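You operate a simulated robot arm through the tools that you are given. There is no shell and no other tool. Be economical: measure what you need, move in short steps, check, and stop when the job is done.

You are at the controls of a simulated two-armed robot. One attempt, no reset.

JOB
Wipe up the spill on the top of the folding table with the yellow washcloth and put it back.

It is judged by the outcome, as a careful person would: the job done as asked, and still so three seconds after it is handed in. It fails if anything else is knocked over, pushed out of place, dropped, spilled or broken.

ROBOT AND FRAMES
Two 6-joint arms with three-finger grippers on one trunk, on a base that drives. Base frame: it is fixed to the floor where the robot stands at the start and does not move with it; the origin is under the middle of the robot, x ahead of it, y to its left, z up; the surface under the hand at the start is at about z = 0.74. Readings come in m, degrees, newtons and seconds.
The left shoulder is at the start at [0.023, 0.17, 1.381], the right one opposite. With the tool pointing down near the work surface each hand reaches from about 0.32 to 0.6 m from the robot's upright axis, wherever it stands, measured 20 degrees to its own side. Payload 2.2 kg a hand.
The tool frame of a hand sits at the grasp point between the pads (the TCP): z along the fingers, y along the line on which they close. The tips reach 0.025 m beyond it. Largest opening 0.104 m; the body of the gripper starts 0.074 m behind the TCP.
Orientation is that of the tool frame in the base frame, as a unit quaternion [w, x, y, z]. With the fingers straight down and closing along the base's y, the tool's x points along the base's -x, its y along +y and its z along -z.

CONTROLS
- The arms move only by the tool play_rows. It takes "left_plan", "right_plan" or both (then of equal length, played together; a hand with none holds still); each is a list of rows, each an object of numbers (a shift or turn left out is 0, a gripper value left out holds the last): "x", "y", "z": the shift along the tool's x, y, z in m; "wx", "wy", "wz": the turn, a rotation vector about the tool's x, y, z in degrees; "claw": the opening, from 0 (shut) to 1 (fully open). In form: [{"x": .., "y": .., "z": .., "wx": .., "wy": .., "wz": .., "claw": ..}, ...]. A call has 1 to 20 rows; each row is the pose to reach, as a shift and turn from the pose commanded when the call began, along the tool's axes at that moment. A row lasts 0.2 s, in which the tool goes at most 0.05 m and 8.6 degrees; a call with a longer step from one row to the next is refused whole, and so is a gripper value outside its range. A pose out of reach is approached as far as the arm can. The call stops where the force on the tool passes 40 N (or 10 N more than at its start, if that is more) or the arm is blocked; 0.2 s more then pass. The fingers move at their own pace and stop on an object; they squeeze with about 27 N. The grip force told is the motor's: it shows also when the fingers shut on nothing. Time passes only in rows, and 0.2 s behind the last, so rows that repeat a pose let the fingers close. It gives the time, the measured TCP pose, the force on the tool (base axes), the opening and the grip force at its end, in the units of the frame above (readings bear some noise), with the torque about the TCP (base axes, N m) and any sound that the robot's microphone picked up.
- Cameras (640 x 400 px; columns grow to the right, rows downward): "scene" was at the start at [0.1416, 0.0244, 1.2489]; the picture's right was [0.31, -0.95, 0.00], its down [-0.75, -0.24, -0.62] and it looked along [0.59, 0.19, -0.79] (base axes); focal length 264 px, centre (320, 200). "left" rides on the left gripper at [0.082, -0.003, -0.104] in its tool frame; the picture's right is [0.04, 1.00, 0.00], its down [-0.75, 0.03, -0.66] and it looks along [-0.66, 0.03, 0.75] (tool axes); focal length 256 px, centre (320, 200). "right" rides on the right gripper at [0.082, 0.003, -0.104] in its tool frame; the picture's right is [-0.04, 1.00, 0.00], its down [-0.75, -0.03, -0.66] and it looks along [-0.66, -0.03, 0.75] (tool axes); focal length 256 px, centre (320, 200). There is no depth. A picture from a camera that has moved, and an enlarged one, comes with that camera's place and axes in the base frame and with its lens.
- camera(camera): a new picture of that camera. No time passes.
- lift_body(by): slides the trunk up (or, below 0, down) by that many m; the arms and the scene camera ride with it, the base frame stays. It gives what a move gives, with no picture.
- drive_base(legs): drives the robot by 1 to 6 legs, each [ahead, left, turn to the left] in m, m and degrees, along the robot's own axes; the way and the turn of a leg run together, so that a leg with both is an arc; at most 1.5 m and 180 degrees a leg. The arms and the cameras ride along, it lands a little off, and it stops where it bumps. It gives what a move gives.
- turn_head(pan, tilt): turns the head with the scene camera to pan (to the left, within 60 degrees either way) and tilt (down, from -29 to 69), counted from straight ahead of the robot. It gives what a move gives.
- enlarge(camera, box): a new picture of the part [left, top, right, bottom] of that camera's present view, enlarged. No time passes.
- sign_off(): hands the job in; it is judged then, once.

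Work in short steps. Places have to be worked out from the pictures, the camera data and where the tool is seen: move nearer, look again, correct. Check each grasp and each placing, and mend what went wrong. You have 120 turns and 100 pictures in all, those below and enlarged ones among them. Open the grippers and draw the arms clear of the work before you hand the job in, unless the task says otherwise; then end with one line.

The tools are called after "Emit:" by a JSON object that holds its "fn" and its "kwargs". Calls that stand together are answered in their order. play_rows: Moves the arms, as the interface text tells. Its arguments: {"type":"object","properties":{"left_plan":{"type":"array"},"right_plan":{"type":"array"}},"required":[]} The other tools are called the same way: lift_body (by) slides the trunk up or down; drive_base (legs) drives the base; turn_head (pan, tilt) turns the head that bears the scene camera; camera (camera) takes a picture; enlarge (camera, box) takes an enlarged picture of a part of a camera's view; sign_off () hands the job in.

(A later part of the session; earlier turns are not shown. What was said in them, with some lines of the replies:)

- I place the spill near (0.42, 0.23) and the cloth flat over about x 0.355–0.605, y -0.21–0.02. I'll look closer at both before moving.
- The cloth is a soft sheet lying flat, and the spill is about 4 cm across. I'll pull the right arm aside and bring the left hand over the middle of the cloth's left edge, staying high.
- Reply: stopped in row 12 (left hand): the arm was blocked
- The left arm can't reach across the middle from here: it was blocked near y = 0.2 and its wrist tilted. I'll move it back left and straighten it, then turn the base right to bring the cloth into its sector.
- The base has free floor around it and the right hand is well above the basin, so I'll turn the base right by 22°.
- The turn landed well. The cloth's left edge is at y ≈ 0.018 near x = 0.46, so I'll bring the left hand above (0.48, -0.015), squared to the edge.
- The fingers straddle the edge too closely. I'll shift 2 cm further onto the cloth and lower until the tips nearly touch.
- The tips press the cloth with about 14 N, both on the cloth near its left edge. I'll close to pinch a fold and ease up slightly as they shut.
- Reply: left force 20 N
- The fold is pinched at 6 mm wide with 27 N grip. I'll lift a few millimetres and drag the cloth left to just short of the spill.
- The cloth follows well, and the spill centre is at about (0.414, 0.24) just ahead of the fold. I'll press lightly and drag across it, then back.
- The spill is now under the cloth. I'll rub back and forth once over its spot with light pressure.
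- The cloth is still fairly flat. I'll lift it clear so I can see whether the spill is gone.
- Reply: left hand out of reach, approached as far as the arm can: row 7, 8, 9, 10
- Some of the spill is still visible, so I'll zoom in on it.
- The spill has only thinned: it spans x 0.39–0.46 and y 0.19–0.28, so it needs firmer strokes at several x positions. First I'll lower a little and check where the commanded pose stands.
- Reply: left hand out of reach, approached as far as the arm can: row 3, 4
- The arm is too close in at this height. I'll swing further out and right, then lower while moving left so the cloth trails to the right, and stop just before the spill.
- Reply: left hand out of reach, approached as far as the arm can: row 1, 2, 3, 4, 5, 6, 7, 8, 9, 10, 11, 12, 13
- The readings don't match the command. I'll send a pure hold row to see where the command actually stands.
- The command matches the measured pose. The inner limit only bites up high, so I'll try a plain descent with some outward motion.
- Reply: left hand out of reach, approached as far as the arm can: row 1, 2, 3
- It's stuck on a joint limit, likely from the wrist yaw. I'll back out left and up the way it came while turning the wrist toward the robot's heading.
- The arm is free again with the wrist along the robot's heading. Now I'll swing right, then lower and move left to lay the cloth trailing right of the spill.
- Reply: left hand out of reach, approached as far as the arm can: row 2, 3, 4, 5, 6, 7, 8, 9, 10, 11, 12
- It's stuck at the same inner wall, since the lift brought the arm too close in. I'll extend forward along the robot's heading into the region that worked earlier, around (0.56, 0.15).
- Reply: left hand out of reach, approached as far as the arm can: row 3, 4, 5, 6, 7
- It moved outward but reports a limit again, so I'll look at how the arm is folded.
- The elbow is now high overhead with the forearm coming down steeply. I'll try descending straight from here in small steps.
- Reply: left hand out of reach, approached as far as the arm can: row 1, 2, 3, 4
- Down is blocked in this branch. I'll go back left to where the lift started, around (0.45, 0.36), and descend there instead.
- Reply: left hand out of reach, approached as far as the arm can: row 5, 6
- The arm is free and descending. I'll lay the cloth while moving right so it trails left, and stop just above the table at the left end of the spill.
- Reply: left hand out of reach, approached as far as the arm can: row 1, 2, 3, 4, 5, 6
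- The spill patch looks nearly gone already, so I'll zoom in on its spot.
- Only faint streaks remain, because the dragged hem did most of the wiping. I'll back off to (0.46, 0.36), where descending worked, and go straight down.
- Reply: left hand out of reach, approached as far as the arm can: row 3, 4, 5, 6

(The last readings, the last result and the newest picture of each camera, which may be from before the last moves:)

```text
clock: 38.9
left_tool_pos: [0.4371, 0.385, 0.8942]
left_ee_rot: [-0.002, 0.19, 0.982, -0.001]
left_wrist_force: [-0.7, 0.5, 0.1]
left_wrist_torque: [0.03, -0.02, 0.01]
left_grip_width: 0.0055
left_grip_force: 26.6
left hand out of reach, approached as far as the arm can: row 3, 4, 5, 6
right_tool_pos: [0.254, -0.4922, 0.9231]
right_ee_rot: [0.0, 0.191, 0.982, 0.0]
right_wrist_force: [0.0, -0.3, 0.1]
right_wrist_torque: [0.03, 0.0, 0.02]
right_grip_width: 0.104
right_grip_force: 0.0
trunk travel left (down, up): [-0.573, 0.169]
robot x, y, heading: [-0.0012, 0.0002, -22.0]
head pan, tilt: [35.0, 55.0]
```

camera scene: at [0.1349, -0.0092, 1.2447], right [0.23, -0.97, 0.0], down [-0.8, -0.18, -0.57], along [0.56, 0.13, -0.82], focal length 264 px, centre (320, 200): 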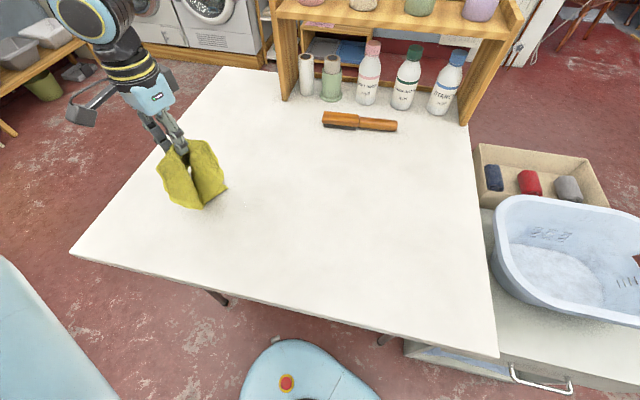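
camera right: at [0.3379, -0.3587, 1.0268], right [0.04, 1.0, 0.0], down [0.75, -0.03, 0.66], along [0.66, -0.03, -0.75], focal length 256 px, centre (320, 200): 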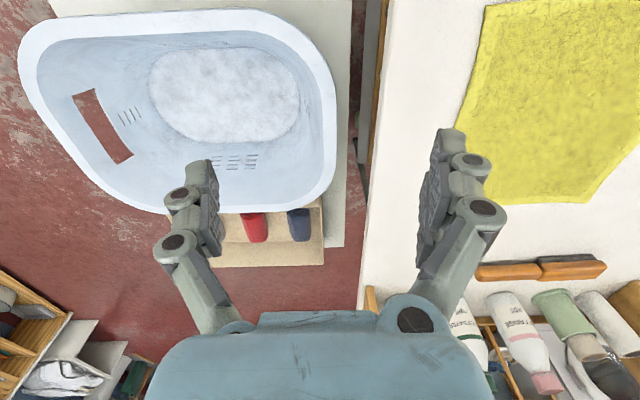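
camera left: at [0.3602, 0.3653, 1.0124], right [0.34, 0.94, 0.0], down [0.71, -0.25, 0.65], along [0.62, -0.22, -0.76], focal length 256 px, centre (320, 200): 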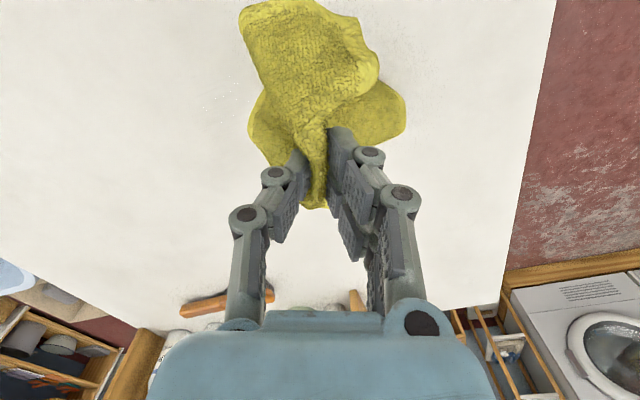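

Descent is blocked here too, so I suspect the elbow flipped during the lift. I'll try a higher, more extended route back toward the arm's starting posture relative to the robot.

Emit:
{"fn": "play_rows", "kwargs": {"left_plan": [{"z": -0.03, "x": -0.01}, {"z": -0.06, "x": -0.035, "y": -0.01}, {"z": -0.09, "x": -0.065, "y": -0.02}, {"z": -0.12, "x": -0.095, "y": -0.03}, {"z": -0.145, "x": -0.13, "y": -0.05}, {"z": -0.155, "x": -0.165, "y": -0.07}, {"z": -0.155, "x": -0.2, "y": -0.09}, {"z": -0.15, "x": -0.235, "y": -0.12}, {"z": -0.15, "x": -0.25, "y": -0.15}, {"z": -0.15, "x": -0.25, "y": -0.15}]}}

Emit:
{"fn": "camera", "kwargs": {"camera": "scene"}}

```text
clock: 41.1
left_tool_pos: [0.5819, 0.2242, 1.0536]
left_ee_rot: [-0.002, 0.191, 0.982, -0.001]
left_wrist_force: [-0.6, -0.3, -0.1]
left_wrist_torque: [0.04, -0.03, -0.03]
left_grip_width: 0.0053
left_grip_force: 27.0
left hand out of reach, approached as far as the arm can: row 8, 9, 10
right_tool_pos: [0.2533, -0.4919, 0.9233]
right_ee_rot: [0.0, 0.191, 0.982, 0.0]
right_wrist_force: [0.4, -0.4, -0.3]
right_wrist_torque: [0.0, -0.01, -0.02]
right_grip_width: 0.1038
right_grip_force: 0.1
trunk travel left (down, up): [-0.573, 0.169]
robot x, y, heading: [-0.0002, 0.0022, -22.0]
head pan, tilt: [35.0, 55.0]
```

```text
69 pictures are left
camera scene: at [0.135, -0.0091, 1.2446], right [0.23, -0.97, 0.0], down [-0.8, -0.18, -0.57], along [0.56, 0.13, -0.82], focal length 264 px, centre (320, 200)
```

scene: 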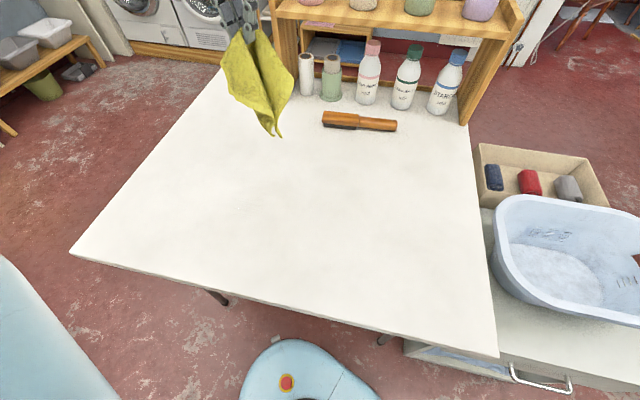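

I'll look up at the arm's fold and zoom in on the spill area at the same time.

Emit:
{"fn": "enlarge", "kwargs": {"camera": "scene", "box": [190, 165, 310, 245]}}

Emit:
{"fn": "turn_head", "kwargs": {"pan": 58, "tilt": 0}}

Emit:
{"fn": "camera", "kwargs": {"camera": "scene"}}

```text
5.00 times, centred on (250, 205) of scene
camera zoom: at [0.135, -0.0091, 1.2446], right [0.23, -0.97, 0.0], down [-0.8, -0.18, -0.57], along [0.56, 0.13, -0.82], focal length 1319 px, centre (670, 175)
```

zoom: 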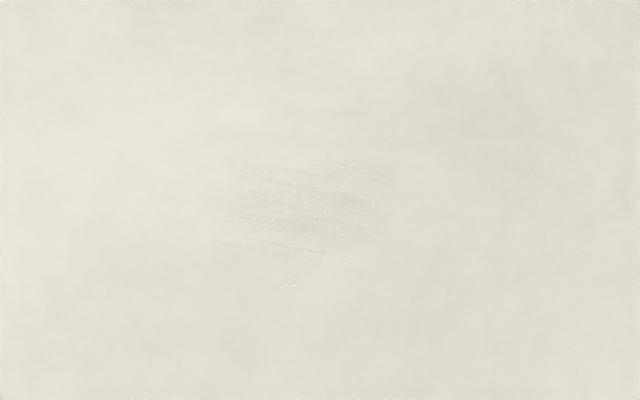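

```text
clock: 42.3
left_tool_pos: [0.5811, 0.2255, 1.0544]
left_ee_rot: [-0.001, 0.19, 0.982, -0.001]
left_wrist_force: [0.2, 0.1, 0.2]
left_wrist_torque: [0.04, 0.0, 0.02]
left_grip_width: 0.0055
left_grip_force: 27.0
right_tool_pos: [0.2528, -0.4931, 0.9234]
right_ee_rot: [-0.001, 0.19, 0.982, 0.0]
right_wrist_force: [-0.6, 0.0, 0.8]
right_wrist_torque: [0.02, 0.01, 0.01]
right_grip_width: 0.1041
right_grip_force: 0.1
trunk travel left (down, up): [-0.573, 0.169]
robot x, y, heading: [0.0021, -0.0002, -22.2]
head pan, tilt: [58.0, 0.0]
```

```text
67 pictures are left
camera scene: at [0.1375, 0.0273, 1.3289], right [0.59, -0.81, 0.0], down [0.0, 0.0, -1.0], along [0.81, 0.59, 0.0], focal length 264 px, centre (320, 200)
```

scene: 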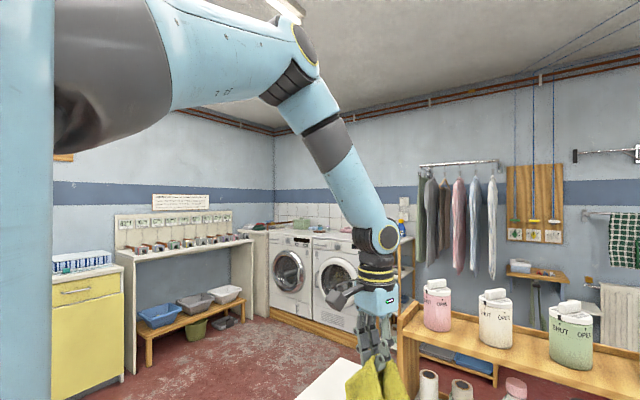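

The elbow is now up, which limits low reach in this posture. I'll use the trunk to lower and the base to make strokes instead: first retract the hand to a comfortable spot, then turn the base so the right arm is clear of the basin.

Emit:
{"fn": "play_rows", "kwargs": {"left_plan": [{"x": 0.03}, {"x": 0.06, "z": 0.01}, {"x": 0.09, "z": 0.025}, {"x": 0.12, "z": 0.045}, {"x": 0.14, "z": 0.06}, {"x": 0.15, "z": 0.075}, {"x": 0.15, "z": 0.075}]}}

Emit:
{"fn": "drive_base", "kwargs": {"legs": [[-0.08, 0, 0], [0, 0, -15]]}}

Emit:
{"fn": "turn_head", "kwargs": {"pan": 35, "tilt": 52}}

Emit:
{"fn": "camera", "kwargs": {"camera": "scene"}}

Emit:
{"fn": "camera", "kwargs": {"camera": "right"}}

```text
clock: 43.9
left_tool_pos: [0.4425, 0.2817, 0.9794]
left_ee_rot: [-0.002, 0.19, 0.982, -0.001]
left_wrist_force: [0.2, 0.2, 0.1]
left_wrist_torque: [0.04, -0.02, 0.0]
left_grip_width: 0.0053
left_grip_force: 26.8
right_tool_pos: [0.2535, -0.4907, 0.9232]
right_ee_rot: [0.001, 0.19, 0.982, 0.0]
right_wrist_force: [-0.9, 0.4, 0.5]
right_wrist_torque: [0.0, -0.02, -0.02]
right_grip_width: 0.1037
right_grip_force: 0.0
trunk travel left (down, up): [-0.573, 0.169]
robot x, y, heading: [0.0012, 0.002, -21.7]
head pan, tilt: [58.0, 0.0]
```

```text
clock: 45.9
left_tool_pos: [0.4286, 0.1863, 0.9796]
left_ee_rot: [-0.003, 0.317, 0.948, -0.002]
left_wrist_force: [-1.3, 0.5, -0.6]
left_wrist_torque: [-0.03, -0.02, 0.08]
left_grip_width: 0.0051
left_grip_force: 27.1
right_tool_pos: [0.0433, -0.5129, 0.9237]
right_ee_rot: [0.0, 0.318, 0.948, 0.0]
right_wrist_force: [0.0, 0.4, 0.8]
right_wrist_torque: [-0.01, 0.01, 0.0]
right_grip_width: 0.1041
right_grip_force: 0.1
trunk travel left (down, up): [-0.573, 0.169]
robot x, y, heading: [-0.0721, 0.027, -37.1]
head pan, tilt: [58.0, 0.0]
```

```text
clock: 47.1
left_tool_pos: [0.4292, 0.1859, 0.981]
left_ee_rot: [-0.002, 0.317, 0.948, -0.001]
left_wrist_force: [-0.6, 0.0, -0.8]
left_wrist_torque: [0.01, -0.01, 0.08]
left_grip_width: 0.0054
left_grip_force: 27.1
right_tool_pos: [0.0439, -0.5123, 0.9232]
right_ee_rot: [0.0, 0.317, 0.948, 0.0]
right_wrist_force: [-0.6, 0.4, 0.1]
right_wrist_torque: [0.03, 0.01, 0.03]
right_grip_width: 0.1041
right_grip_force: 0.1
trunk travel left (down, up): [-0.573, 0.169]
robot x, y, heading: [-0.0733, 0.0289, -37.0]
head pan, tilt: [35.0, 52.0]
```

```text
66 pictures are left
camera scene: at [0.0577, -0.0149, 1.2486], right [-0.04, -1.0, 0.0], down [-0.79, 0.03, -0.62], along [0.62, -0.02, -0.79], focal length 264 px, centre (320, 200)
```

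scene: 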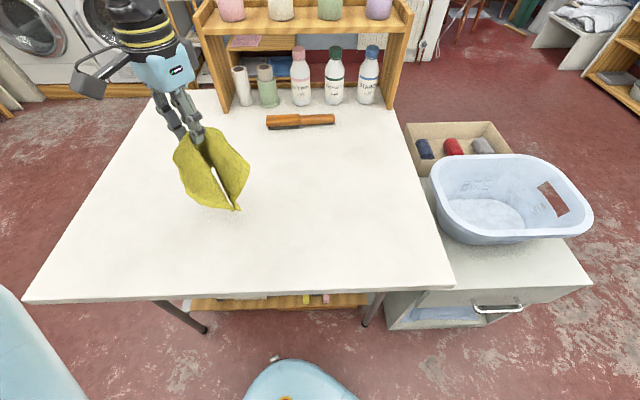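

```text
65 pictures are left
camera right: at [-0.019, -0.4602, 1.0269], right [0.63, 0.77, 0.0], down [0.58, -0.48, 0.66], along [0.51, -0.42, -0.75], focal length 256 px, centre (320, 200)
```

right: 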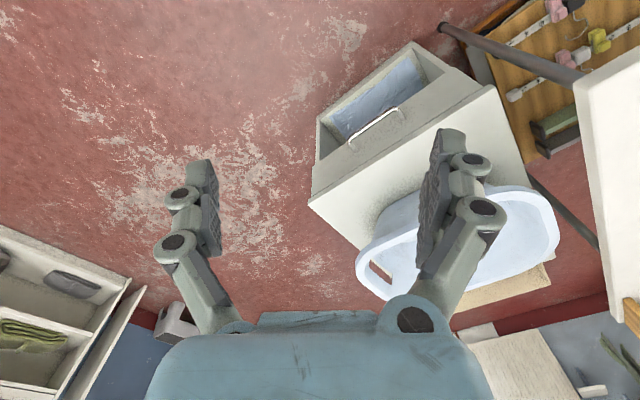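

The right hand is clear of the cabinet front. I'll drive so the hand is left of the spill and lower the trunk partway.

Emit:
{"fn": "drive_base", "kwargs": {"legs": [[-0.096, 0.128, 0]]}}

Emit:
{"fn": "lift_body", "kwargs": {"by": -0.1}}

Emit:
{"fn": "drive_base", "kwargs": {"legs": [[0.03, -0.04, 0]]}}

Emit:
{"fn": "lift_body", "kwargs": {"by": -0.07}}

Emit:
{"fn": "camera", "kwargs": {"camera": "scene"}}

Emit:
{"fn": "camera", "kwargs": {"camera": "left"}}

```text
clock: 48.5
left_tool_pos: [0.4291, 0.3436, 0.979]
left_ee_rot: [-0.001, 0.317, 0.948, -0.001]
left_wrist_force: [0.2, 0.3, -0.2]
left_wrist_torque: [-0.05, 0.02, 0.04]
left_grip_width: 0.0053
left_grip_force: 27.0
right_tool_pos: [0.0431, -0.3528, 0.9234]
right_ee_rot: [0.0, 0.318, 0.948, 0.0]
right_wrist_force: [0.4, -0.2, 0.3]
right_wrist_torque: [-0.07, 0.0, 0.01]
right_grip_width: 0.1038
right_grip_force: 0.0
trunk travel left (down, up): [-0.573, 0.169]
robot x, y, heading: [-0.0715, 0.1871, -37.0]
head pan, tilt: [35.0, 52.0]
```

```text
clock: 49.8
left_tool_pos: [0.4285, 0.3431, 0.8796]
left_ee_rot: [-0.001, 0.317, 0.948, -0.001]
left_wrist_force: [-0.3, -0.4, -0.6]
left_wrist_torque: [0.03, -0.01, 0.04]
left_grip_width: 0.0053
left_grip_force: 26.7
right_tool_pos: [0.0438, -0.3541, 0.8226]
right_ee_rot: [0.001, 0.318, 0.948, 0.001]
right_wrist_force: [0.6, 0.3, -1.0]
right_wrist_torque: [-0.02, 0.04, 0.02]
right_grip_width: 0.1039
right_grip_force: 0.1
trunk travel left (down, up): [-0.473, 0.269]
robot x, y, heading: [-0.0733, 0.1847, -37.2]
head pan, tilt: [35.0, 52.0]
```

```text
clock: 50.7
left_tool_pos: [0.4283, 0.292, 0.8799]
left_ee_rot: [-0.002, 0.318, 0.948, -0.001]
left_wrist_force: [-0.7, 0.2, -0.1]
left_wrist_torque: [0.06, -0.05, 0.03]
left_grip_width: 0.0055
left_grip_force: 27.1
right_tool_pos: [0.042, -0.4055, 0.8221]
right_ee_rot: [-0.002, 0.318, 0.948, 0.001]
right_wrist_force: [0.8, 0.2, 0.0]
right_wrist_torque: [0.05, -0.03, 0.02]
right_grip_width: 0.1037
right_grip_force: 0.1
trunk travel left (down, up): [-0.473, 0.269]
robot x, y, heading: [-0.0686, 0.1379, -37.0]
head pan, tilt: [35.0, 52.0]
```

```text
clock: 51.8
left_tool_pos: [0.4287, 0.2937, 0.8104]
left_ee_rot: [-0.002, 0.318, 0.948, -0.002]
left_wrist_force: [0.2, 0.1, -0.2]
left_wrist_torque: [0.02, 0.01, 0.02]
left_grip_width: 0.0055
left_grip_force: 26.6
right_tool_pos: [0.043, -0.404, 0.7539]
right_ee_rot: [0.0, 0.318, 0.948, 0.0]
right_wrist_force: [-0.5, -0.1, 0.2]
right_wrist_torque: [0.01, 0.01, -0.02]
right_grip_width: 0.104
right_grip_force: 0.0
trunk travel left (down, up): [-0.403, 0.339]
robot x, y, heading: [-0.0731, 0.1363, -37.1]
head pan, tilt: [35.0, 52.0]
```

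```text
64 pictures are left
camera scene: at [0.0599, 0.091, 1.0755], right [-0.04, -1.0, 0.0], down [-0.79, 0.03, -0.62], along [0.62, -0.02, -0.79], focal length 264 px, centre (320, 200)
```

scene: 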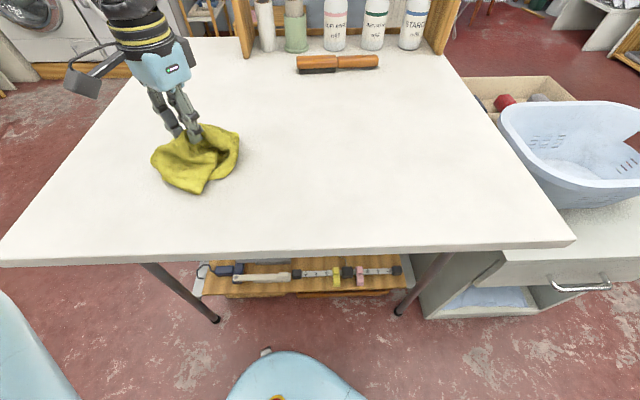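

```text
63 pictures are left
camera left: at [0.3619, 0.3413, 0.914], right [0.57, 0.82, 0.0], down [0.62, -0.43, 0.65], along [0.54, -0.37, -0.76], focal length 256 px, centre (320, 200)
```

left: 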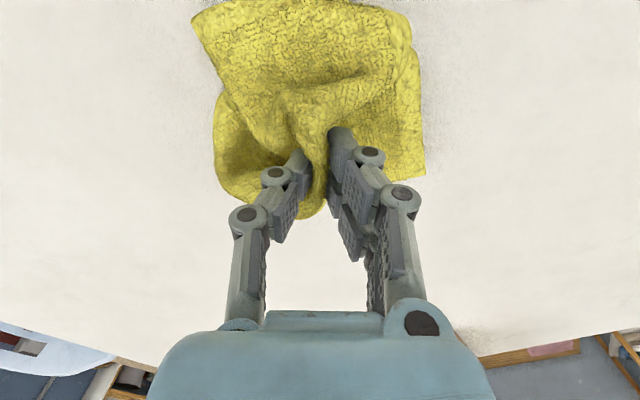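

The cloth forms a pad at the spill's left end. I'll lower 3 cm more so it presses lightly, then stroke across the spill by driving right, left and right.

Emit:
{"fn": "lift_body", "kwargs": {"by": -0.03}}

Emit:
{"fn": "drive_base", "kwargs": {"legs": [[0.09, -0.12, 0], [-0.09, 0.12, 0], [0.09, -0.12, 0]]}}

Emit:
{"fn": "camera", "kwargs": {"camera": "scene"}}

```text
clock: 52.5
left_tool_pos: [0.4284, 0.2943, 0.779]
left_ee_rot: [-0.001, 0.319, 0.948, 0.0]
left_wrist_force: [1.1, 0.6, 7.1]
left_wrist_torque: [-0.02, -0.04, 0.03]
left_grip_width: 0.0054
left_grip_force: 27.5
right_tool_pos: [0.0417, -0.4043, 0.7231]
right_ee_rot: [-0.001, 0.318, 0.948, 0.0]
right_wrist_force: [-0.4, -0.6, 0.5]
right_wrist_torque: [-0.02, -0.01, 0.0]
right_grip_width: 0.1039
right_grip_force: 0.1
trunk travel left (down, up): [-0.373, 0.369]
robot x, y, heading: [-0.0735, 0.1391, -37.1]
head pan, tilt: [35.0, 52.0]
```

```text
clock: 55.9
left_tool_pos: [0.4284, 0.1406, 0.7797]
left_ee_rot: [-0.002, 0.321, 0.947, 0.0]
left_wrist_force: [0.0, 1.5, 5.3]
left_wrist_torque: [0.03, -0.03, 0.08]
left_grip_width: 0.005
left_grip_force: 27.1
right_tool_pos: [0.0396, -0.5549, 0.7232]
right_ee_rot: [0.001, 0.321, 0.947, 0.001]
right_wrist_force: [0.6, -1.0, 0.6]
right_wrist_torque: [0.01, 0.0, 0.01]
right_grip_width: 0.1037
right_grip_force: 0.1
trunk travel left (down, up): [-0.373, 0.369]
robot x, y, heading: [-0.0712, -0.0127, -37.4]
head pan, tilt: [35.0, 52.0]
```

```text
62 pictures are left
camera scene: at [0.0611, -0.0605, 1.0445], right [-0.04, -1.0, 0.0], down [-0.79, 0.03, -0.62], along [0.62, -0.02, -0.79], focal length 264 px, centre (320, 200)
```

scene: 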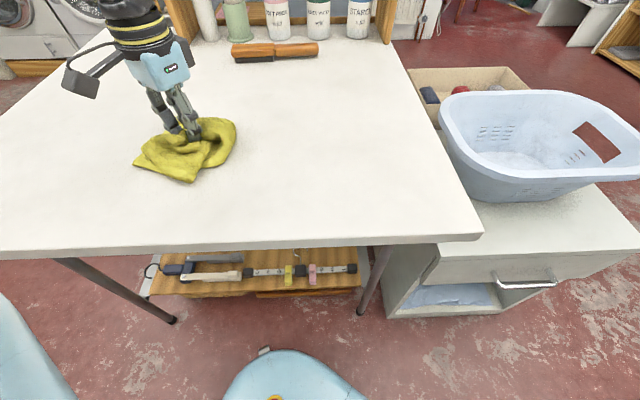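

I'll drive another 10 cm right, toward the cloth's home, to uncover the spot, then inspect it.

Emit:
{"fn": "drive_base", "kwargs": {"legs": [[0.06, -0.08, 0]]}}

Emit:
{"fn": "turn_head", "kwargs": {"pan": 58, "tilt": 50}}

Emit:
{"fn": "camera", "kwargs": {"camera": "scene"}}

```text
clock: 57.0
left_tool_pos: [0.4274, 0.0391, 0.7806]
left_ee_rot: [-0.002, 0.321, 0.947, 0.0]
left_wrist_force: [-0.1, 1.9, 4.9]
left_wrist_torque: [0.1, -0.06, 0.06]
left_grip_width: 0.0053
left_grip_force: 27.0
right_tool_pos: [0.0387, -0.655, 0.7212]
right_ee_rot: [-0.001, 0.32, 0.947, 0.001]
right_wrist_force: [0.0, -0.2, 0.0]
right_wrist_torque: [-0.01, 0.02, 0.0]
right_grip_width: 0.1039
right_grip_force: 0.1
trunk travel left (down, up): [-0.373, 0.369]
robot x, y, heading: [-0.0752, -0.1109, -37.1]
head pan, tilt: [35.0, 52.0]
```

```text
clock: 57.9
left_tool_pos: [0.4278, 0.0404, 0.7794]
left_ee_rot: [-0.001, 0.32, 0.947, 0.0]
left_wrist_force: [0.2, -0.7, 5.3]
left_wrist_torque: [-0.03, -0.07, 0.05]
left_grip_width: 0.0056
left_grip_force: 26.6
right_tool_pos: [0.0376, -0.6548, 0.7222]
right_ee_rot: [0.0, 0.32, 0.947, 0.0]
right_wrist_force: [0.1, 0.0, 0.0]
right_wrist_torque: [0.02, 0.0, 0.01]
right_grip_width: 0.104
right_grip_force: 0.1
trunk travel left (down, up): [-0.373, 0.369]
robot x, y, heading: [-0.0722, -0.1149, -37.4]
head pan, tilt: [58.0, 50.0]
```

```text
61 pictures are left
camera scene: at [0.057, -0.1305, 1.0472], right [0.35, -0.94, 0.0], down [-0.72, -0.27, -0.64], along [0.6, 0.23, -0.77], focal length 264 px, centre (320, 200)
```

scene: 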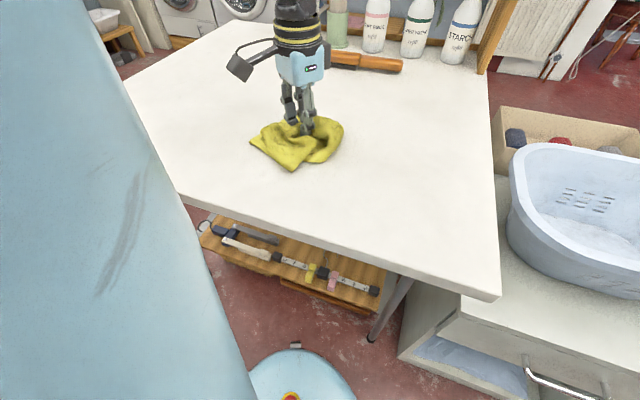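

I'll zoom in on the wiped spot, expected near pixel (214, 120).

Emit:
{"fn": "enlarge", "kwargs": {"camera": "scene", "box": [160, 85, 265, 155]}}

```text
5.71 times, centred on (212, 120) of scene
camera zoom: at [0.057, -0.1305, 1.0472], right [0.35, -0.94, 0.0], down [-0.72, -0.27, -0.64], along [0.6, 0.23, -0.77], focal length 1508 px, centre (934, 657)
```

zoom: 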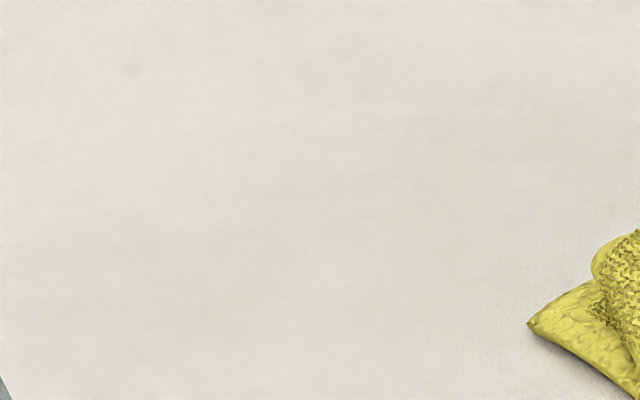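

The spot is spotless. To put the cloth back neatly, I'll lift it clear with the trunk, drive to the start of a laying stroke, and check how it hangs.

Emit:
{"fn": "lift_body", "kwargs": {"by": 0.22}}

Emit:
{"fn": "drive_base", "kwargs": {"legs": [[0.028, 0.046, 6]]}}

Emit:
{"fn": "turn_head", "kwargs": {"pan": 40, "tilt": 50}}

Emit:
{"fn": "camera", "kwargs": {"camera": "scene"}}

Emit:
{"fn": "camera", "kwargs": {"camera": "left"}}

```text
clock: 60.2
left_tool_pos: [0.4289, 0.0393, 0.9995]
left_ee_rot: [-0.002, 0.321, 0.947, 0.0]
left_wrist_force: [0.0, 0.1, -0.5]
left_wrist_torque: [0.04, -0.03, 0.03]
left_grip_width: 0.0056
left_grip_force: 27.1
right_tool_pos: [0.0401, -0.6535, 0.943]
right_ee_rot: [-0.001, 0.32, 0.947, 0.001]
right_wrist_force: [1.2, -0.5, 0.5]
right_wrist_torque: [-0.01, 0.0, -0.01]
right_grip_width: 0.104
right_grip_force: 0.1
trunk travel left (down, up): [-0.593, 0.149]
robot x, y, heading: [-0.0761, -0.1133, -37.4]
head pan, tilt: [58.0, 50.0]
```

```text
clock: 61.1
left_tool_pos: [0.4603, 0.1163, 0.9998]
left_ee_rot: [-0.003, 0.27, 0.963, -0.001]
left_wrist_force: [-0.3, 0.4, -1.0]
left_wrist_torque: [-0.03, 0.03, -0.01]
left_grip_width: 0.0054
left_grip_force: 27.6
right_tool_pos: [0.1446, -0.6174, 0.9442]
right_ee_rot: [-0.001, 0.271, 0.963, -0.001]
right_wrist_force: [1.3, 0.1, 0.2]
right_wrist_torque: [-0.03, 0.03, 0.01]
right_grip_width: 0.1041
right_grip_force: 0.1
trunk travel left (down, up): [-0.593, 0.149]
robot x, y, heading: [-0.0231, -0.0908, -31.6]
head pan, tilt: [58.0, 50.0]
```

```text
clock: 62.0
left_tool_pos: [0.4586, 0.1132, 1.0002]
left_ee_rot: [-0.002, 0.271, 0.963, 0.0]
left_wrist_force: [-0.5, 0.9, 0.5]
left_wrist_torque: [0.02, 0.0, -0.05]
left_grip_width: 0.0051
left_grip_force: 27.1
right_tool_pos: [0.1426, -0.6185, 0.943]
right_ee_rot: [0.0, 0.272, 0.962, 0.0]
right_wrist_force: [-0.6, -0.7, 0.8]
right_wrist_torque: [0.01, -0.01, 0.0]
right_grip_width: 0.1043
right_grip_force: 0.0
trunk travel left (down, up): [-0.593, 0.149]
robot x, y, heading: [-0.0227, -0.0915, -31.5]
head pan, tilt: [40.0, 50.0]
```

```text
59 pictures are left
camera scene: at [0.1093, -0.1154, 1.2713], right [0.15, -0.99, 0.0], down [-0.76, -0.11, -0.64], along [0.64, 0.1, -0.77], focal length 264 px, centre (320, 200)
```

scene: 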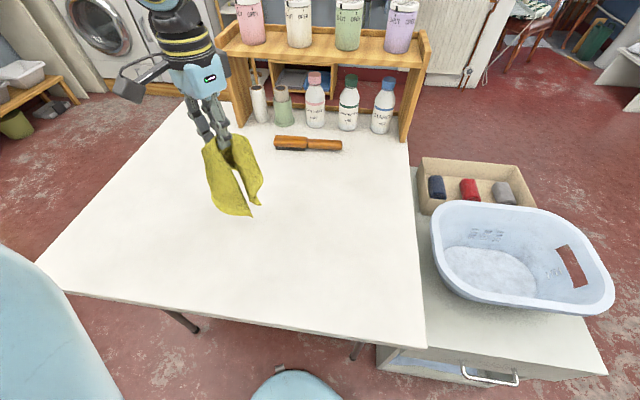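

```text
58 pictures are left
camera left: at [0.3876, 0.1544, 1.1041], right [0.49, 0.87, 0.0], down [0.66, -0.37, 0.65], along [0.57, -0.32, -0.76], focal length 256 px, centre (320, 200)
```

left: 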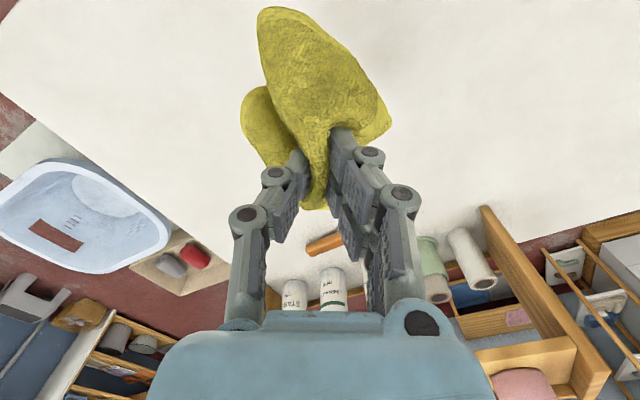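

The cloth's main body falls on the fold's tool −y side, so it should be laid trailing right and drawn left, with the fold aligned as at the start. I'll test the needed wrist turn in place.

Emit:
{"fn": "play_rows", "kwargs": {"left_plan": [{"wz": -6}, {"wz": -12}, {"wz": -18}, {"wz": -24}, {"wz": -30}, {"wz": -36}, {"wz": -36}]}}

Emit:
{"fn": "camera", "kwargs": {"camera": "scene"}}

```text
clock: 63.5
left_tool_pos: [0.4582, 0.1132, 1.0004]
left_ee_rot: [-0.002, -0.04, 0.999, -0.001]
left_wrist_force: [0.8, 0.8, -0.2]
left_wrist_torque: [0.0, 0.03, -0.09]
left_grip_width: 0.0053
left_grip_force: 26.7
right_tool_pos: [0.1438, -0.6183, 0.9438]
right_ee_rot: [0.0, 0.27, 0.963, 0.0]
right_wrist_force: [0.5, -0.4, 0.6]
right_wrist_torque: [-0.01, -0.02, 0.0]
right_grip_width: 0.104
right_grip_force: 0.0
trunk travel left (down, up): [-0.593, 0.149]
robot x, y, heading: [-0.0266, -0.0916, -31.6]
head pan, tilt: [40.0, 50.0]
```

```text
57 pictures are left
camera scene: at [0.1099, -0.115, 1.2713], right [0.15, -0.99, 0.0], down [-0.76, -0.11, -0.64], along [0.64, 0.1, -0.77], focal length 264 px, centre (320, 200)
```

scene: 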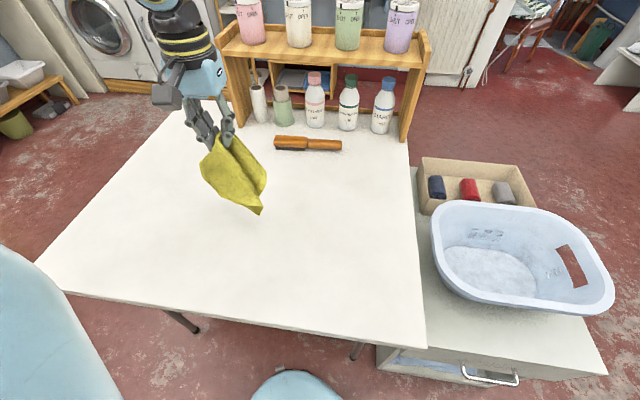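

The wrist turns freely here. I'll turn the base to about −50°, drive the hand toward (0.48, −0.22), and square the wrist.

Emit:
{"fn": "drive_base", "kwargs": {"legs": [[0, 0, -18.5], [0.117, -0.118, 0]]}}

Emit:
{"fn": "play_rows", "kwargs": {"left_plan": [{"wz": -6}, {"wz": -12}, {"wz": -14}, {"wz": -14}]}}

Emit:
{"fn": "turn_head", "kwargs": {"pan": 45, "tilt": 55}}

Emit:
{"fn": "camera", "kwargs": {"camera": "scene"}}

Emit:
{"fn": "camera", "kwargs": {"camera": "left"}}

```text
clock: 66.0
left_tool_pos: [0.4833, -0.2175, 0.9997]
left_ee_rot: [-0.002, 0.12, 0.993, 0.001]
left_wrist_force: [0.0, -0.6, -0.4]
left_wrist_torque: [0.06, -0.02, 0.09]
left_grip_width: 0.0053
left_grip_force: 26.4
right_tool_pos: [-0.0458, -0.812, 0.9422]
right_ee_rot: [-0.001, 0.421, 0.907, 0.001]
right_wrist_force: [0.5, 0.5, -0.7]
right_wrist_torque: [0.05, 0.0, 0.01]
right_grip_width: 0.1037
right_grip_force: 0.1
trunk travel left (down, up): [-0.593, 0.149]
robot x, y, heading: [-0.0369, -0.2539, -49.8]
head pan, tilt: [40.0, 50.0]
```

```text
clock: 67.0
left_tool_pos: [0.4836, -0.2167, 0.9996]
left_ee_rot: [-0.002, -0.002, 1.0, 0.002]
left_wrist_force: [-0.9, 0.3, 0.4]
left_wrist_torque: [0.04, -0.01, -0.05]
left_grip_width: 0.0051
left_grip_force: 27.2
right_tool_pos: [-0.0455, -0.8116, 0.9423]
right_ee_rot: [0.0, 0.422, 0.907, 0.0]
right_wrist_force: [-0.5, -0.2, 0.6]
right_wrist_torque: [0.01, 0.0, 0.0]
right_grip_width: 0.1042
right_grip_force: 0.1
trunk travel left (down, up): [-0.593, 0.149]
robot x, y, heading: [-0.0399, -0.2541, -49.8]
head pan, tilt: [40.0, 50.0]
```

```text
clock: 67.7
left_tool_pos: [0.4833, -0.2168, 0.9996]
left_ee_rot: [-0.002, -0.002, 1.0, 0.001]
left_wrist_force: [1.0, 0.7, -1.2]
left_wrist_torque: [0.02, 0.01, -0.07]
left_grip_width: 0.0054
left_grip_force: 26.5
right_tool_pos: [-0.046, -0.8118, 0.943]
right_ee_rot: [0.0, 0.421, 0.907, 0.001]
right_wrist_force: [0.0, 0.6, -0.8]
right_wrist_torque: [-0.01, 0.0, -0.01]
right_grip_width: 0.1038
right_grip_force: 0.1
trunk travel left (down, up): [-0.593, 0.149]
robot x, y, heading: [-0.0379, -0.2603, -49.9]
head pan, tilt: [45.0, 55.0]
```

```text
56 pictures are left
camera scene: at [0.0764, -0.3167, 1.2648], right [-0.08, -1.0, 0.0], down [-0.82, 0.07, -0.57], along [0.57, -0.05, -0.82], focal length 264 px, centre (320, 200)
```

scene: 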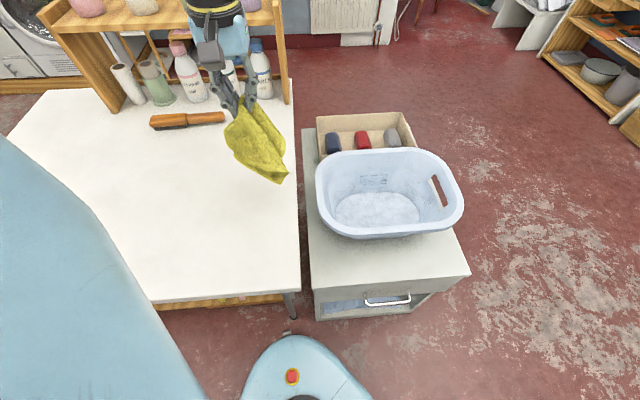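

```text
55 pictures are left
camera left: at [0.403, -0.2188, 1.1035], right [-0.04, 1.0, 0.0], down [0.76, 0.03, 0.65], along [0.65, 0.03, -0.76], focal length 256 px, centre (320, 200)
```

left: 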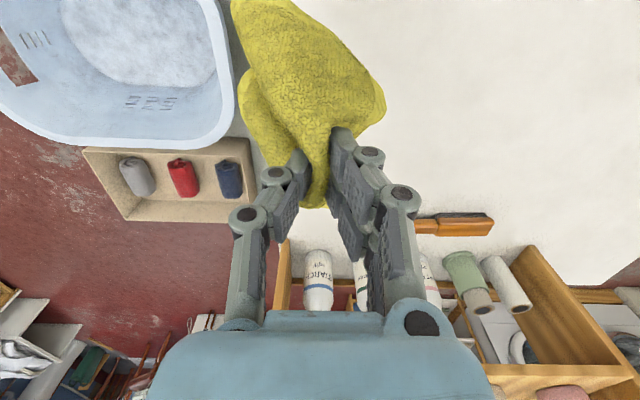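

The hand is squared. I'll shift 4 cm left away from the table edge and lower until the hem rests on the table.

Emit:
{"fn": "drive_base", "kwargs": {"legs": [[-0.03, 0.026, 0]]}}

Emit:
{"fn": "lift_body", "kwargs": {"by": -0.1}}

Emit:
{"fn": "camera", "kwargs": {"camera": "scene"}}

Emit:
{"fn": "camera", "kwargs": {"camera": "left"}}

```text
clock: 68.6
left_tool_pos: [0.4845, -0.1759, 0.9994]
left_ee_rot: [-0.002, -0.002, 1.0, 0.0]
left_wrist_force: [-0.2, 0.6, 0.0]
left_wrist_torque: [-0.01, 0.0, -0.06]
left_grip_width: 0.0054
left_grip_force: 26.9
right_tool_pos: [-0.046, -0.7709, 0.9433]
right_ee_rot: [0.0, 0.42, 0.907, 0.0]
right_wrist_force: [0.0, 1.1, -1.2]
right_wrist_torque: [-0.05, 0.0, -0.01]
right_grip_width: 0.1039
right_grip_force: 0.1
trunk travel left (down, up): [-0.593, 0.149]
robot x, y, heading: [-0.0378, -0.2182, -49.9]
head pan, tilt: [45.0, 55.0]
```

```text
clock: 69.9
left_tool_pos: [0.4842, -0.1772, 0.9008]
left_ee_rot: [-0.002, -0.001, 1.0, 0.0]
left_wrist_force: [-0.2, -0.6, -0.7]
left_wrist_torque: [-0.02, 0.03, -0.05]
left_grip_width: 0.0053
left_grip_force: 27.0
right_tool_pos: [-0.0451, -0.7714, 0.8434]
right_ee_rot: [0.0, 0.421, 0.907, 0.001]
right_wrist_force: [0.6, 0.4, -0.7]
right_wrist_torque: [-0.01, 0.0, -0.01]
right_grip_width: 0.1039
right_grip_force: 0.0
trunk travel left (down, up): [-0.493, 0.249]
robot x, y, heading: [-0.0384, -0.2227, -49.8]
head pan, tilt: [45.0, 55.0]
```

```text
54 pictures are left
camera scene: at [0.078, -0.2783, 1.1638], right [-0.08, -1.0, 0.0], down [-0.82, 0.07, -0.57], along [0.57, -0.05, -0.82], focal length 264 px, centre (320, 200)
```

scene: 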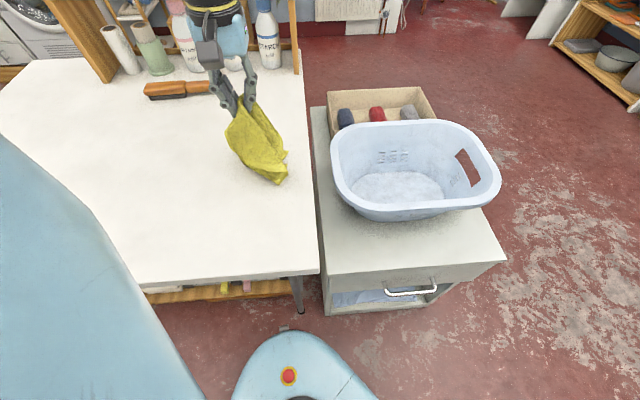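

```text
53 pictures are left
camera left: at [0.4037, -0.1793, 1.0037], right [-0.04, 1.0, 0.0], down [0.76, 0.03, 0.65], along [0.65, 0.03, -0.76], focal length 256 px, centre (320, 200)
```

left: 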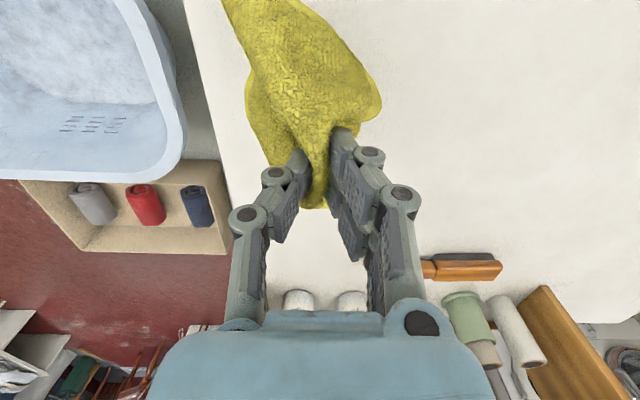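

The hem is touching near the right front. I'll now draw the hand left in steps while lowering, so the cloth is laid out behind it.

Emit:
{"fn": "drive_base", "kwargs": {"legs": [[-0.031, 0.026, 0]]}}

Emit:
{"fn": "lift_body", "kwargs": {"by": -0.05}}

Emit:
{"fn": "drive_base", "kwargs": {"legs": [[-0.038, 0.032, 0]]}}

Emit:
{"fn": "lift_body", "kwargs": {"by": -0.04}}

Emit:
{"fn": "drive_base", "kwargs": {"legs": [[-0.038, 0.032, 0]]}}

Emit:
{"fn": "camera", "kwargs": {"camera": "scene"}}

Emit:
{"fn": "camera", "kwargs": {"camera": "left"}}

```text
clock: 70.8
left_tool_pos: [0.4853, -0.1344, 0.8984]
left_ee_rot: [-0.001, -0.001, 1.0, -0.001]
left_wrist_force: [0.1, 1.0, 0.2]
left_wrist_torque: [-0.02, -0.01, -0.03]
left_grip_width: 0.0052
left_grip_force: 26.6
right_tool_pos: [-0.0458, -0.7291, 0.8441]
right_ee_rot: [0.0, 0.422, 0.907, -0.001]
right_wrist_force: [-0.5, -0.1, -0.3]
right_wrist_torque: [-0.07, 0.02, 0.03]
right_grip_width: 0.104
right_grip_force: 0.1
trunk travel left (down, up): [-0.493, 0.249]
robot x, y, heading: [-0.0399, -0.1771, -49.8]
head pan, tilt: [45.0, 55.0]
```

```text
clock: 71.7
left_tool_pos: [0.4842, -0.1359, 0.8497]
left_ee_rot: [-0.002, -0.001, 1.0, 0.0]
left_wrist_force: [-0.2, -0.8, 0.0]
left_wrist_torque: [0.01, 0.0, -0.03]
left_grip_width: 0.0052
left_grip_force: 26.7
right_tool_pos: [-0.0456, -0.7316, 0.7932]
right_ee_rot: [0.0, 0.422, 0.907, 0.0]
right_wrist_force: [-1.0, 1.0, 0.6]
right_wrist_torque: [-0.02, 0.02, -0.01]
right_grip_width: 0.1041
right_grip_force: 0.1
trunk travel left (down, up): [-0.443, 0.299]
robot x, y, heading: [-0.0402, -0.1765, -50.1]
head pan, tilt: [45.0, 55.0]
```

```text
clock: 72.6
left_tool_pos: [0.4842, -0.0849, 0.8499]
left_ee_rot: [-0.001, -0.002, 1.0, 0.0]
left_wrist_force: [-1.4, 0.7, -0.8]
left_wrist_torque: [-0.04, 0.03, -0.04]
left_grip_width: 0.0051
left_grip_force: 27.1
right_tool_pos: [-0.0443, -0.6788, 0.7945]
right_ee_rot: [0.001, 0.422, 0.907, -0.001]
right_wrist_force: [-0.2, 0.5, 0.6]
right_wrist_torque: [-0.02, -0.04, -0.01]
right_grip_width: 0.1038
right_grip_force: 0.1
trunk travel left (down, up): [-0.443, 0.299]
robot x, y, heading: [-0.0368, -0.1273, -49.8]
head pan, tilt: [45.0, 55.0]
```

```text
clock: 73.4
left_tool_pos: [0.4855, -0.0853, 0.8093]
left_ee_rot: [-0.002, -0.001, 1.0, 0.0]
left_wrist_force: [-0.2, -0.3, -0.6]
left_wrist_torque: [0.01, -0.04, -0.06]
left_grip_width: 0.0052
left_grip_force: 27.0
right_tool_pos: [-0.0452, -0.6809, 0.753]
right_ee_rot: [0.0, 0.421, 0.907, 0.0]
right_wrist_force: [0.3, 0.2, 0.1]
right_wrist_torque: [-0.03, -0.02, -0.02]
right_grip_width: 0.104
right_grip_force: 0.2
trunk travel left (down, up): [-0.403, 0.339]
robot x, y, heading: [-0.0367, -0.1272, -49.9]
head pan, tilt: [45.0, 55.0]
```

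```text
clock: 74.4
left_tool_pos: [0.4843, -0.0354, 0.809]
left_ee_rot: [-0.002, -0.002, 1.0, 0.0]
left_wrist_force: [0.5, 0.4, -0.6]
left_wrist_torque: [-0.04, -0.01, 0.0]
left_grip_width: 0.005
left_grip_force: 26.7
right_tool_pos: [-0.0457, -0.6309, 0.7541]
right_ee_rot: [0.001, 0.422, 0.907, -0.001]
right_wrist_force: [-0.1, 0.0, 0.8]
right_wrist_torque: [-0.04, 0.01, 0.02]
right_grip_width: 0.1039
right_grip_force: 0.0
trunk travel left (down, up): [-0.403, 0.339]
robot x, y, heading: [-0.0412, -0.08, -49.7]
head pan, tilt: [45.0, 55.0]
```

```text
52 pictures are left
camera scene: at [0.0797, -0.1391, 1.0717], right [-0.08, -1.0, 0.0], down [-0.82, 0.07, -0.57], along [0.57, -0.05, -0.82], focal length 264 px, centre (320, 200)
```

scene: 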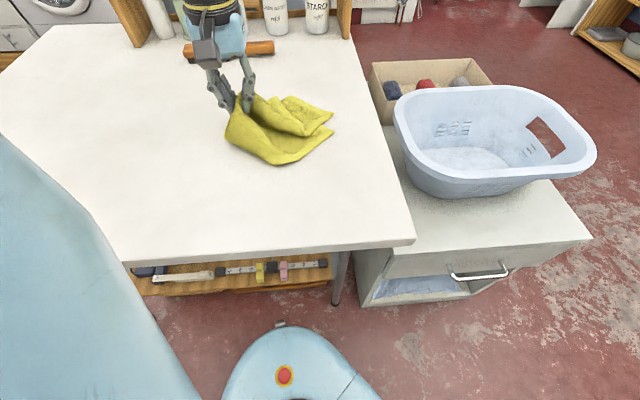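

```text
51 pictures are left
camera left: at [0.4037, -0.0384, 0.9134], right [-0.04, 1.0, 0.0], down [0.76, 0.03, 0.65], along [0.65, 0.03, -0.76], focal length 256 px, centre (320, 200)
```

left: 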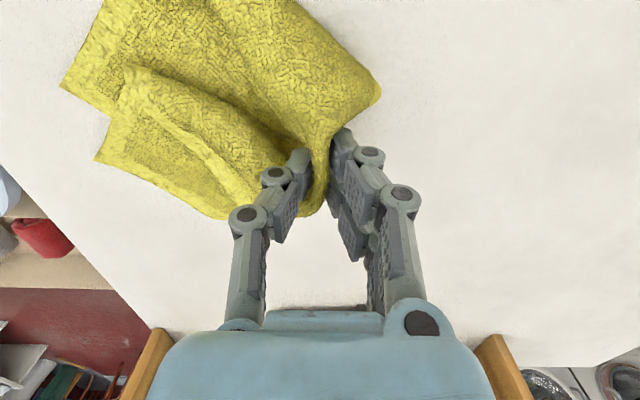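

The cloth is laid out to the right at its old place, gathered into a folded band. I'll lower the last bit and release it, then inspect.

Emit:
{"fn": "lift_body", "kwargs": {"by": -0.035}}

Emit:
{"fn": "play_rows", "kwargs": {"left_plan": [{"claw": 0.2}, {"claw": 0.3}, {"claw": 0.3}]}}

Emit:
{"fn": "lift_body", "kwargs": {"by": 0.12}}

Emit:
{"fn": "camera", "kwargs": {"camera": "left"}}

Emit:
{"fn": "camera", "kwargs": {"camera": "scene"}}

```text
clock: 75.2
left_tool_pos: [0.4835, -0.0377, 0.7733]
left_ee_rot: [-0.002, -0.002, 1.0, 0.0]
left_wrist_force: [-0.3, 0.8, 5.4]
left_wrist_torque: [-0.02, -0.05, -0.03]
left_grip_width: 0.005
left_grip_force: 27.1
right_tool_pos: [-0.0469, -0.6316, 0.7175]
right_ee_rot: [0.0, 0.422, 0.907, 0.0]
right_wrist_force: [0.3, -0.1, 0.5]
right_wrist_torque: [-0.02, 0.02, 0.0]
right_grip_width: 0.1042
right_grip_force: 0.1
trunk travel left (down, up): [-0.368, 0.374]
robot x, y, heading: [-0.0388, -0.0788, -50.0]
head pan, tilt: [45.0, 55.0]
```

```text
clock: 76.0
left_tool_pos: [0.4852, -0.039, 0.7753]
left_ee_rot: [-0.002, -0.001, 1.0, 0.001]
left_wrist_force: [-0.3, 0.3, 2.8]
left_wrist_torque: [-0.05, -0.03, 0.01]
left_grip_width: 0.0332
left_grip_force: 0.0
right_tool_pos: [-0.0453, -0.6329, 0.7184]
right_ee_rot: [0.001, 0.422, 0.907, -0.001]
right_wrist_force: [-0.5, 0.2, -0.3]
right_wrist_torque: [0.0, -0.01, -0.01]
right_grip_width: 0.1042
right_grip_force: 0.2
trunk travel left (down, up): [-0.368, 0.374]
robot x, y, heading: [-0.0375, -0.0766, -49.8]
head pan, tilt: [45.0, 55.0]
```

```text
clock: 77.5
left_tool_pos: [0.4845, -0.0372, 0.8944]
left_ee_rot: [-0.003, -0.001, 1.0, 0.001]
left_wrist_force: [0.5, 0.0, -0.2]
left_wrist_torque: [-0.01, -0.02, -0.02]
left_grip_width: 0.0312
left_grip_force: 0.0
right_tool_pos: [-0.0445, -0.6317, 0.8373]
right_ee_rot: [0.0, 0.422, 0.907, 0.0]
right_wrist_force: [0.3, -0.1, -0.1]
right_wrist_torque: [0.01, -0.02, -0.04]
right_grip_width: 0.1042
right_grip_force: 0.1
trunk travel left (down, up): [-0.488, 0.254]
robot x, y, heading: [-0.0401, -0.08, -49.8]
head pan, tilt: [45.0, 55.0]
```

```text
50 pictures are left
camera left: at [0.4037, -0.0397, 0.9982], right [-0.04, 1.0, 0.0], down [0.76, 0.03, 0.65], along [0.65, 0.03, -0.76], focal length 256 px, centre (320, 200)
```

left: 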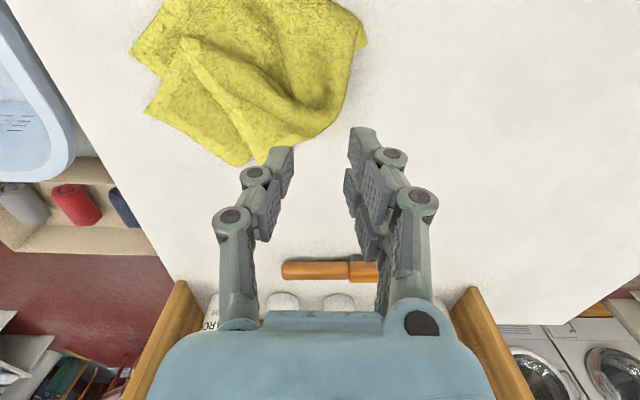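

```text
49 pictures are left
camera scene: at [0.0782, -0.1388, 1.1584], right [-0.08, -1.0, 0.0], down [-0.82, 0.07, -0.57], along [0.57, -0.05, -0.82], focal length 264 px, centre (320, 200)
```

scene: 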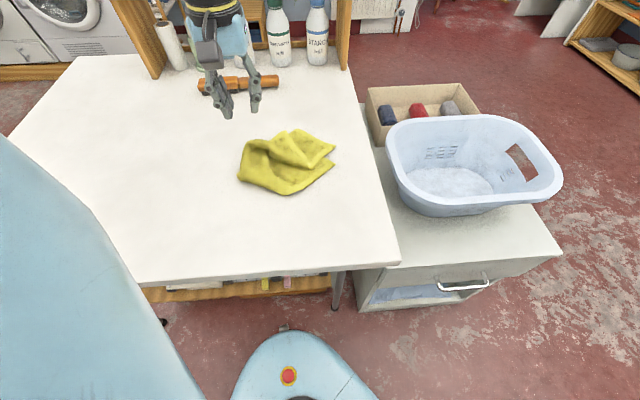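

The cloth rests centred at about (0.47, −0.10), within 2 cm of its original centre and inside its old footprint. I'll raise the trunk, back away from the table, and check the whole table.

Emit:
{"fn": "lift_body", "kwargs": {"by": 0.18}}

Emit:
{"fn": "drive_base", "kwargs": {"legs": [[-0.11, -0.13, 0]]}}

Emit:
{"fn": "turn_head", "kwargs": {"pan": 55, "tilt": 45}}

Emit:
{"fn": "camera", "kwargs": {"camera": "scene"}}

```text
clock: 79.5
left_tool_pos: [0.4844, -0.0367, 1.0746]
left_ee_rot: [-0.002, -0.002, 1.0, 0.0]
left_wrist_force: [0.3, -0.1, -1.2]
left_wrist_torque: [-0.02, 0.0, 0.01]
left_grip_width: 0.0314
left_grip_force: 0.1
right_tool_pos: [-0.0465, -0.6317, 1.0174]
right_ee_rot: [0.0, 0.422, 0.906, 0.0]
right_wrist_force: [0.4, -0.4, -0.1]
right_wrist_torque: [-0.01, -0.02, 0.01]
right_grip_width: 0.104
right_grip_force: 0.0
trunk travel left (down, up): [-0.668, 0.074]
robot x, y, heading: [-0.0428, -0.0761, -49.8]
head pan, tilt: [45.0, 55.0]
```

```text
clock: 80.9
left_tool_pos: [0.3118, -0.035, 1.0746]
left_ee_rot: [-0.001, -0.003, 1.0, 0.0]
left_wrist_force: [-0.3, 0.7, -0.5]
left_wrist_torque: [0.04, 0.01, 0.01]
left_grip_width: 0.0313
left_grip_force: 0.1
right_tool_pos: [-0.2164, -0.632, 1.0181]
right_ee_rot: [0.0, 0.421, 0.907, 0.001]
right_wrist_force: [-0.3, -0.5, -0.2]
right_wrist_torque: [-0.01, 0.02, 0.0]
right_grip_width: 0.104
right_grip_force: 0.0
trunk travel left (down, up): [-0.668, 0.074]
robot x, y, heading: [-0.2122, -0.0755, -49.6]
head pan, tilt: [45.0, 55.0]
```

```text
clock: 81.6
left_tool_pos: [0.3121, -0.0358, 1.0747]
left_ee_rot: [-0.002, -0.003, 1.0, 0.002]
left_wrist_force: [-1.2, 0.0, 0.0]
left_wrist_torque: [0.0, 0.02, 0.0]
left_grip_width: 0.0312
left_grip_force: 0.0
right_tool_pos: [-0.215, -0.6317, 1.0178]
right_ee_rot: [-0.001, 0.42, 0.907, 0.0]
right_wrist_force: [-0.3, -0.5, 0.4]
right_wrist_torque: [0.02, -0.01, 0.0]
right_grip_width: 0.1039
right_grip_force: 0.0
trunk travel left (down, up): [-0.668, 0.074]
robot x, y, heading: [-0.2134, -0.0779, -49.5]
head pan, tilt: [55.0, 45.0]
```

```text
48 pictures are left
camera scene: at [-0.0854, -0.1237, 1.3534], right [0.09, -1.0, 0.0], down [-0.7, -0.06, -0.71], along [0.7, 0.07, -0.71], focal length 264 px, centre (320, 200)
```

scene: 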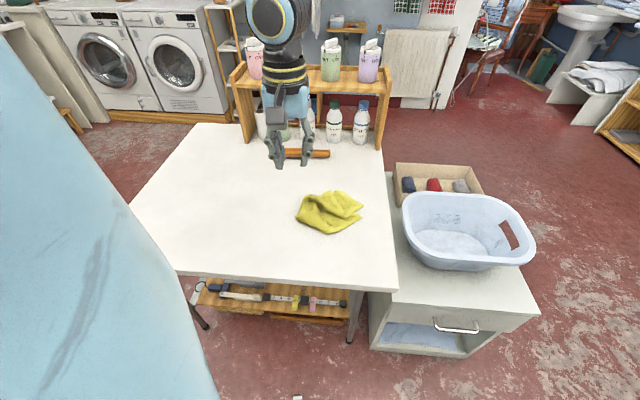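

Everything else is in place. One last zoom over the spill area and the track to the cloth before I hand in.

Emit:
{"fn": "enlarge", "kwargs": {"camera": "scene", "box": [170, 170, 370, 270]}}

Emit:
{"fn": "enlarge", "kwargs": {"camera": "scene", "box": [180, 190, 260, 245]}}

```text
3.20 times, centred on (270, 220) of scene
camera zoom: at [-0.0854, -0.1237, 1.3534], right [0.09, -1.0, 0.0], down [-0.7, -0.06, -0.71], along [0.7, 0.07, -0.71], focal length 844 px, centre (480, 136)
```

zoom: 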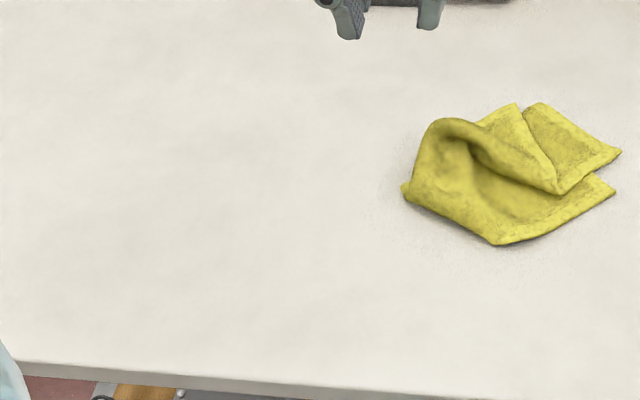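

```text
7.27 times, centred on (220, 218) of scene
camera zoom: at [-0.0854, -0.1237, 1.3534], right [0.09, -1.0, 0.0], down [-0.7, -0.06, -0.71], along [0.7, 0.07, -0.71], focal length 1919 px, centre (1047, 73)
```

zoom: 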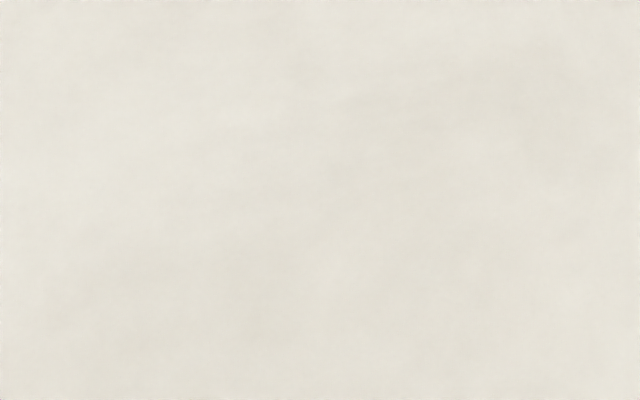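

The table is clean, the cloth is back in its place, and both arms are raised clear. I'll open the left gripper fully and then hand in.

Emit:
{"fn": "play_rows", "kwargs": {"left_plan": [{"claw": 1}, {"claw": 1}, {"claw": 1}]}}

Emit:
{"fn": "sign_off", "kwargs": {}}

```text
clock: 82.4
left_tool_pos: [0.3122, -0.0355, 1.0736]
left_ee_rot: [-0.002, -0.003, 1.0, 0.001]
left_wrist_force: [-1.2, -1.6, 0.1]
left_wrist_torque: [-0.02, 0.02, -0.03]
left_grip_width: 0.104
left_grip_force: 0.1
right_tool_pos: [-0.2155, -0.6312, 1.0178]
right_ee_rot: [-0.001, 0.42, 0.907, 0.0]
right_wrist_force: [-0.4, -0.3, 0.3]
right_wrist_torque: [-0.02, -0.04, 0.03]
right_grip_width: 0.1038
right_grip_force: 0.0
trunk travel left (down, up): [-0.668, 0.074]
robot x, y, heading: [-0.2101, -0.0789, -49.7]
head pan, tilt: [55.0, 45.0]
```

```text
The job is handed in.
```

The spill is wiped up and the yellow washcloth is back within about 2 cm of where it was, though it lies loosely folded rather than spread flat as at the start; nothing else was moved.
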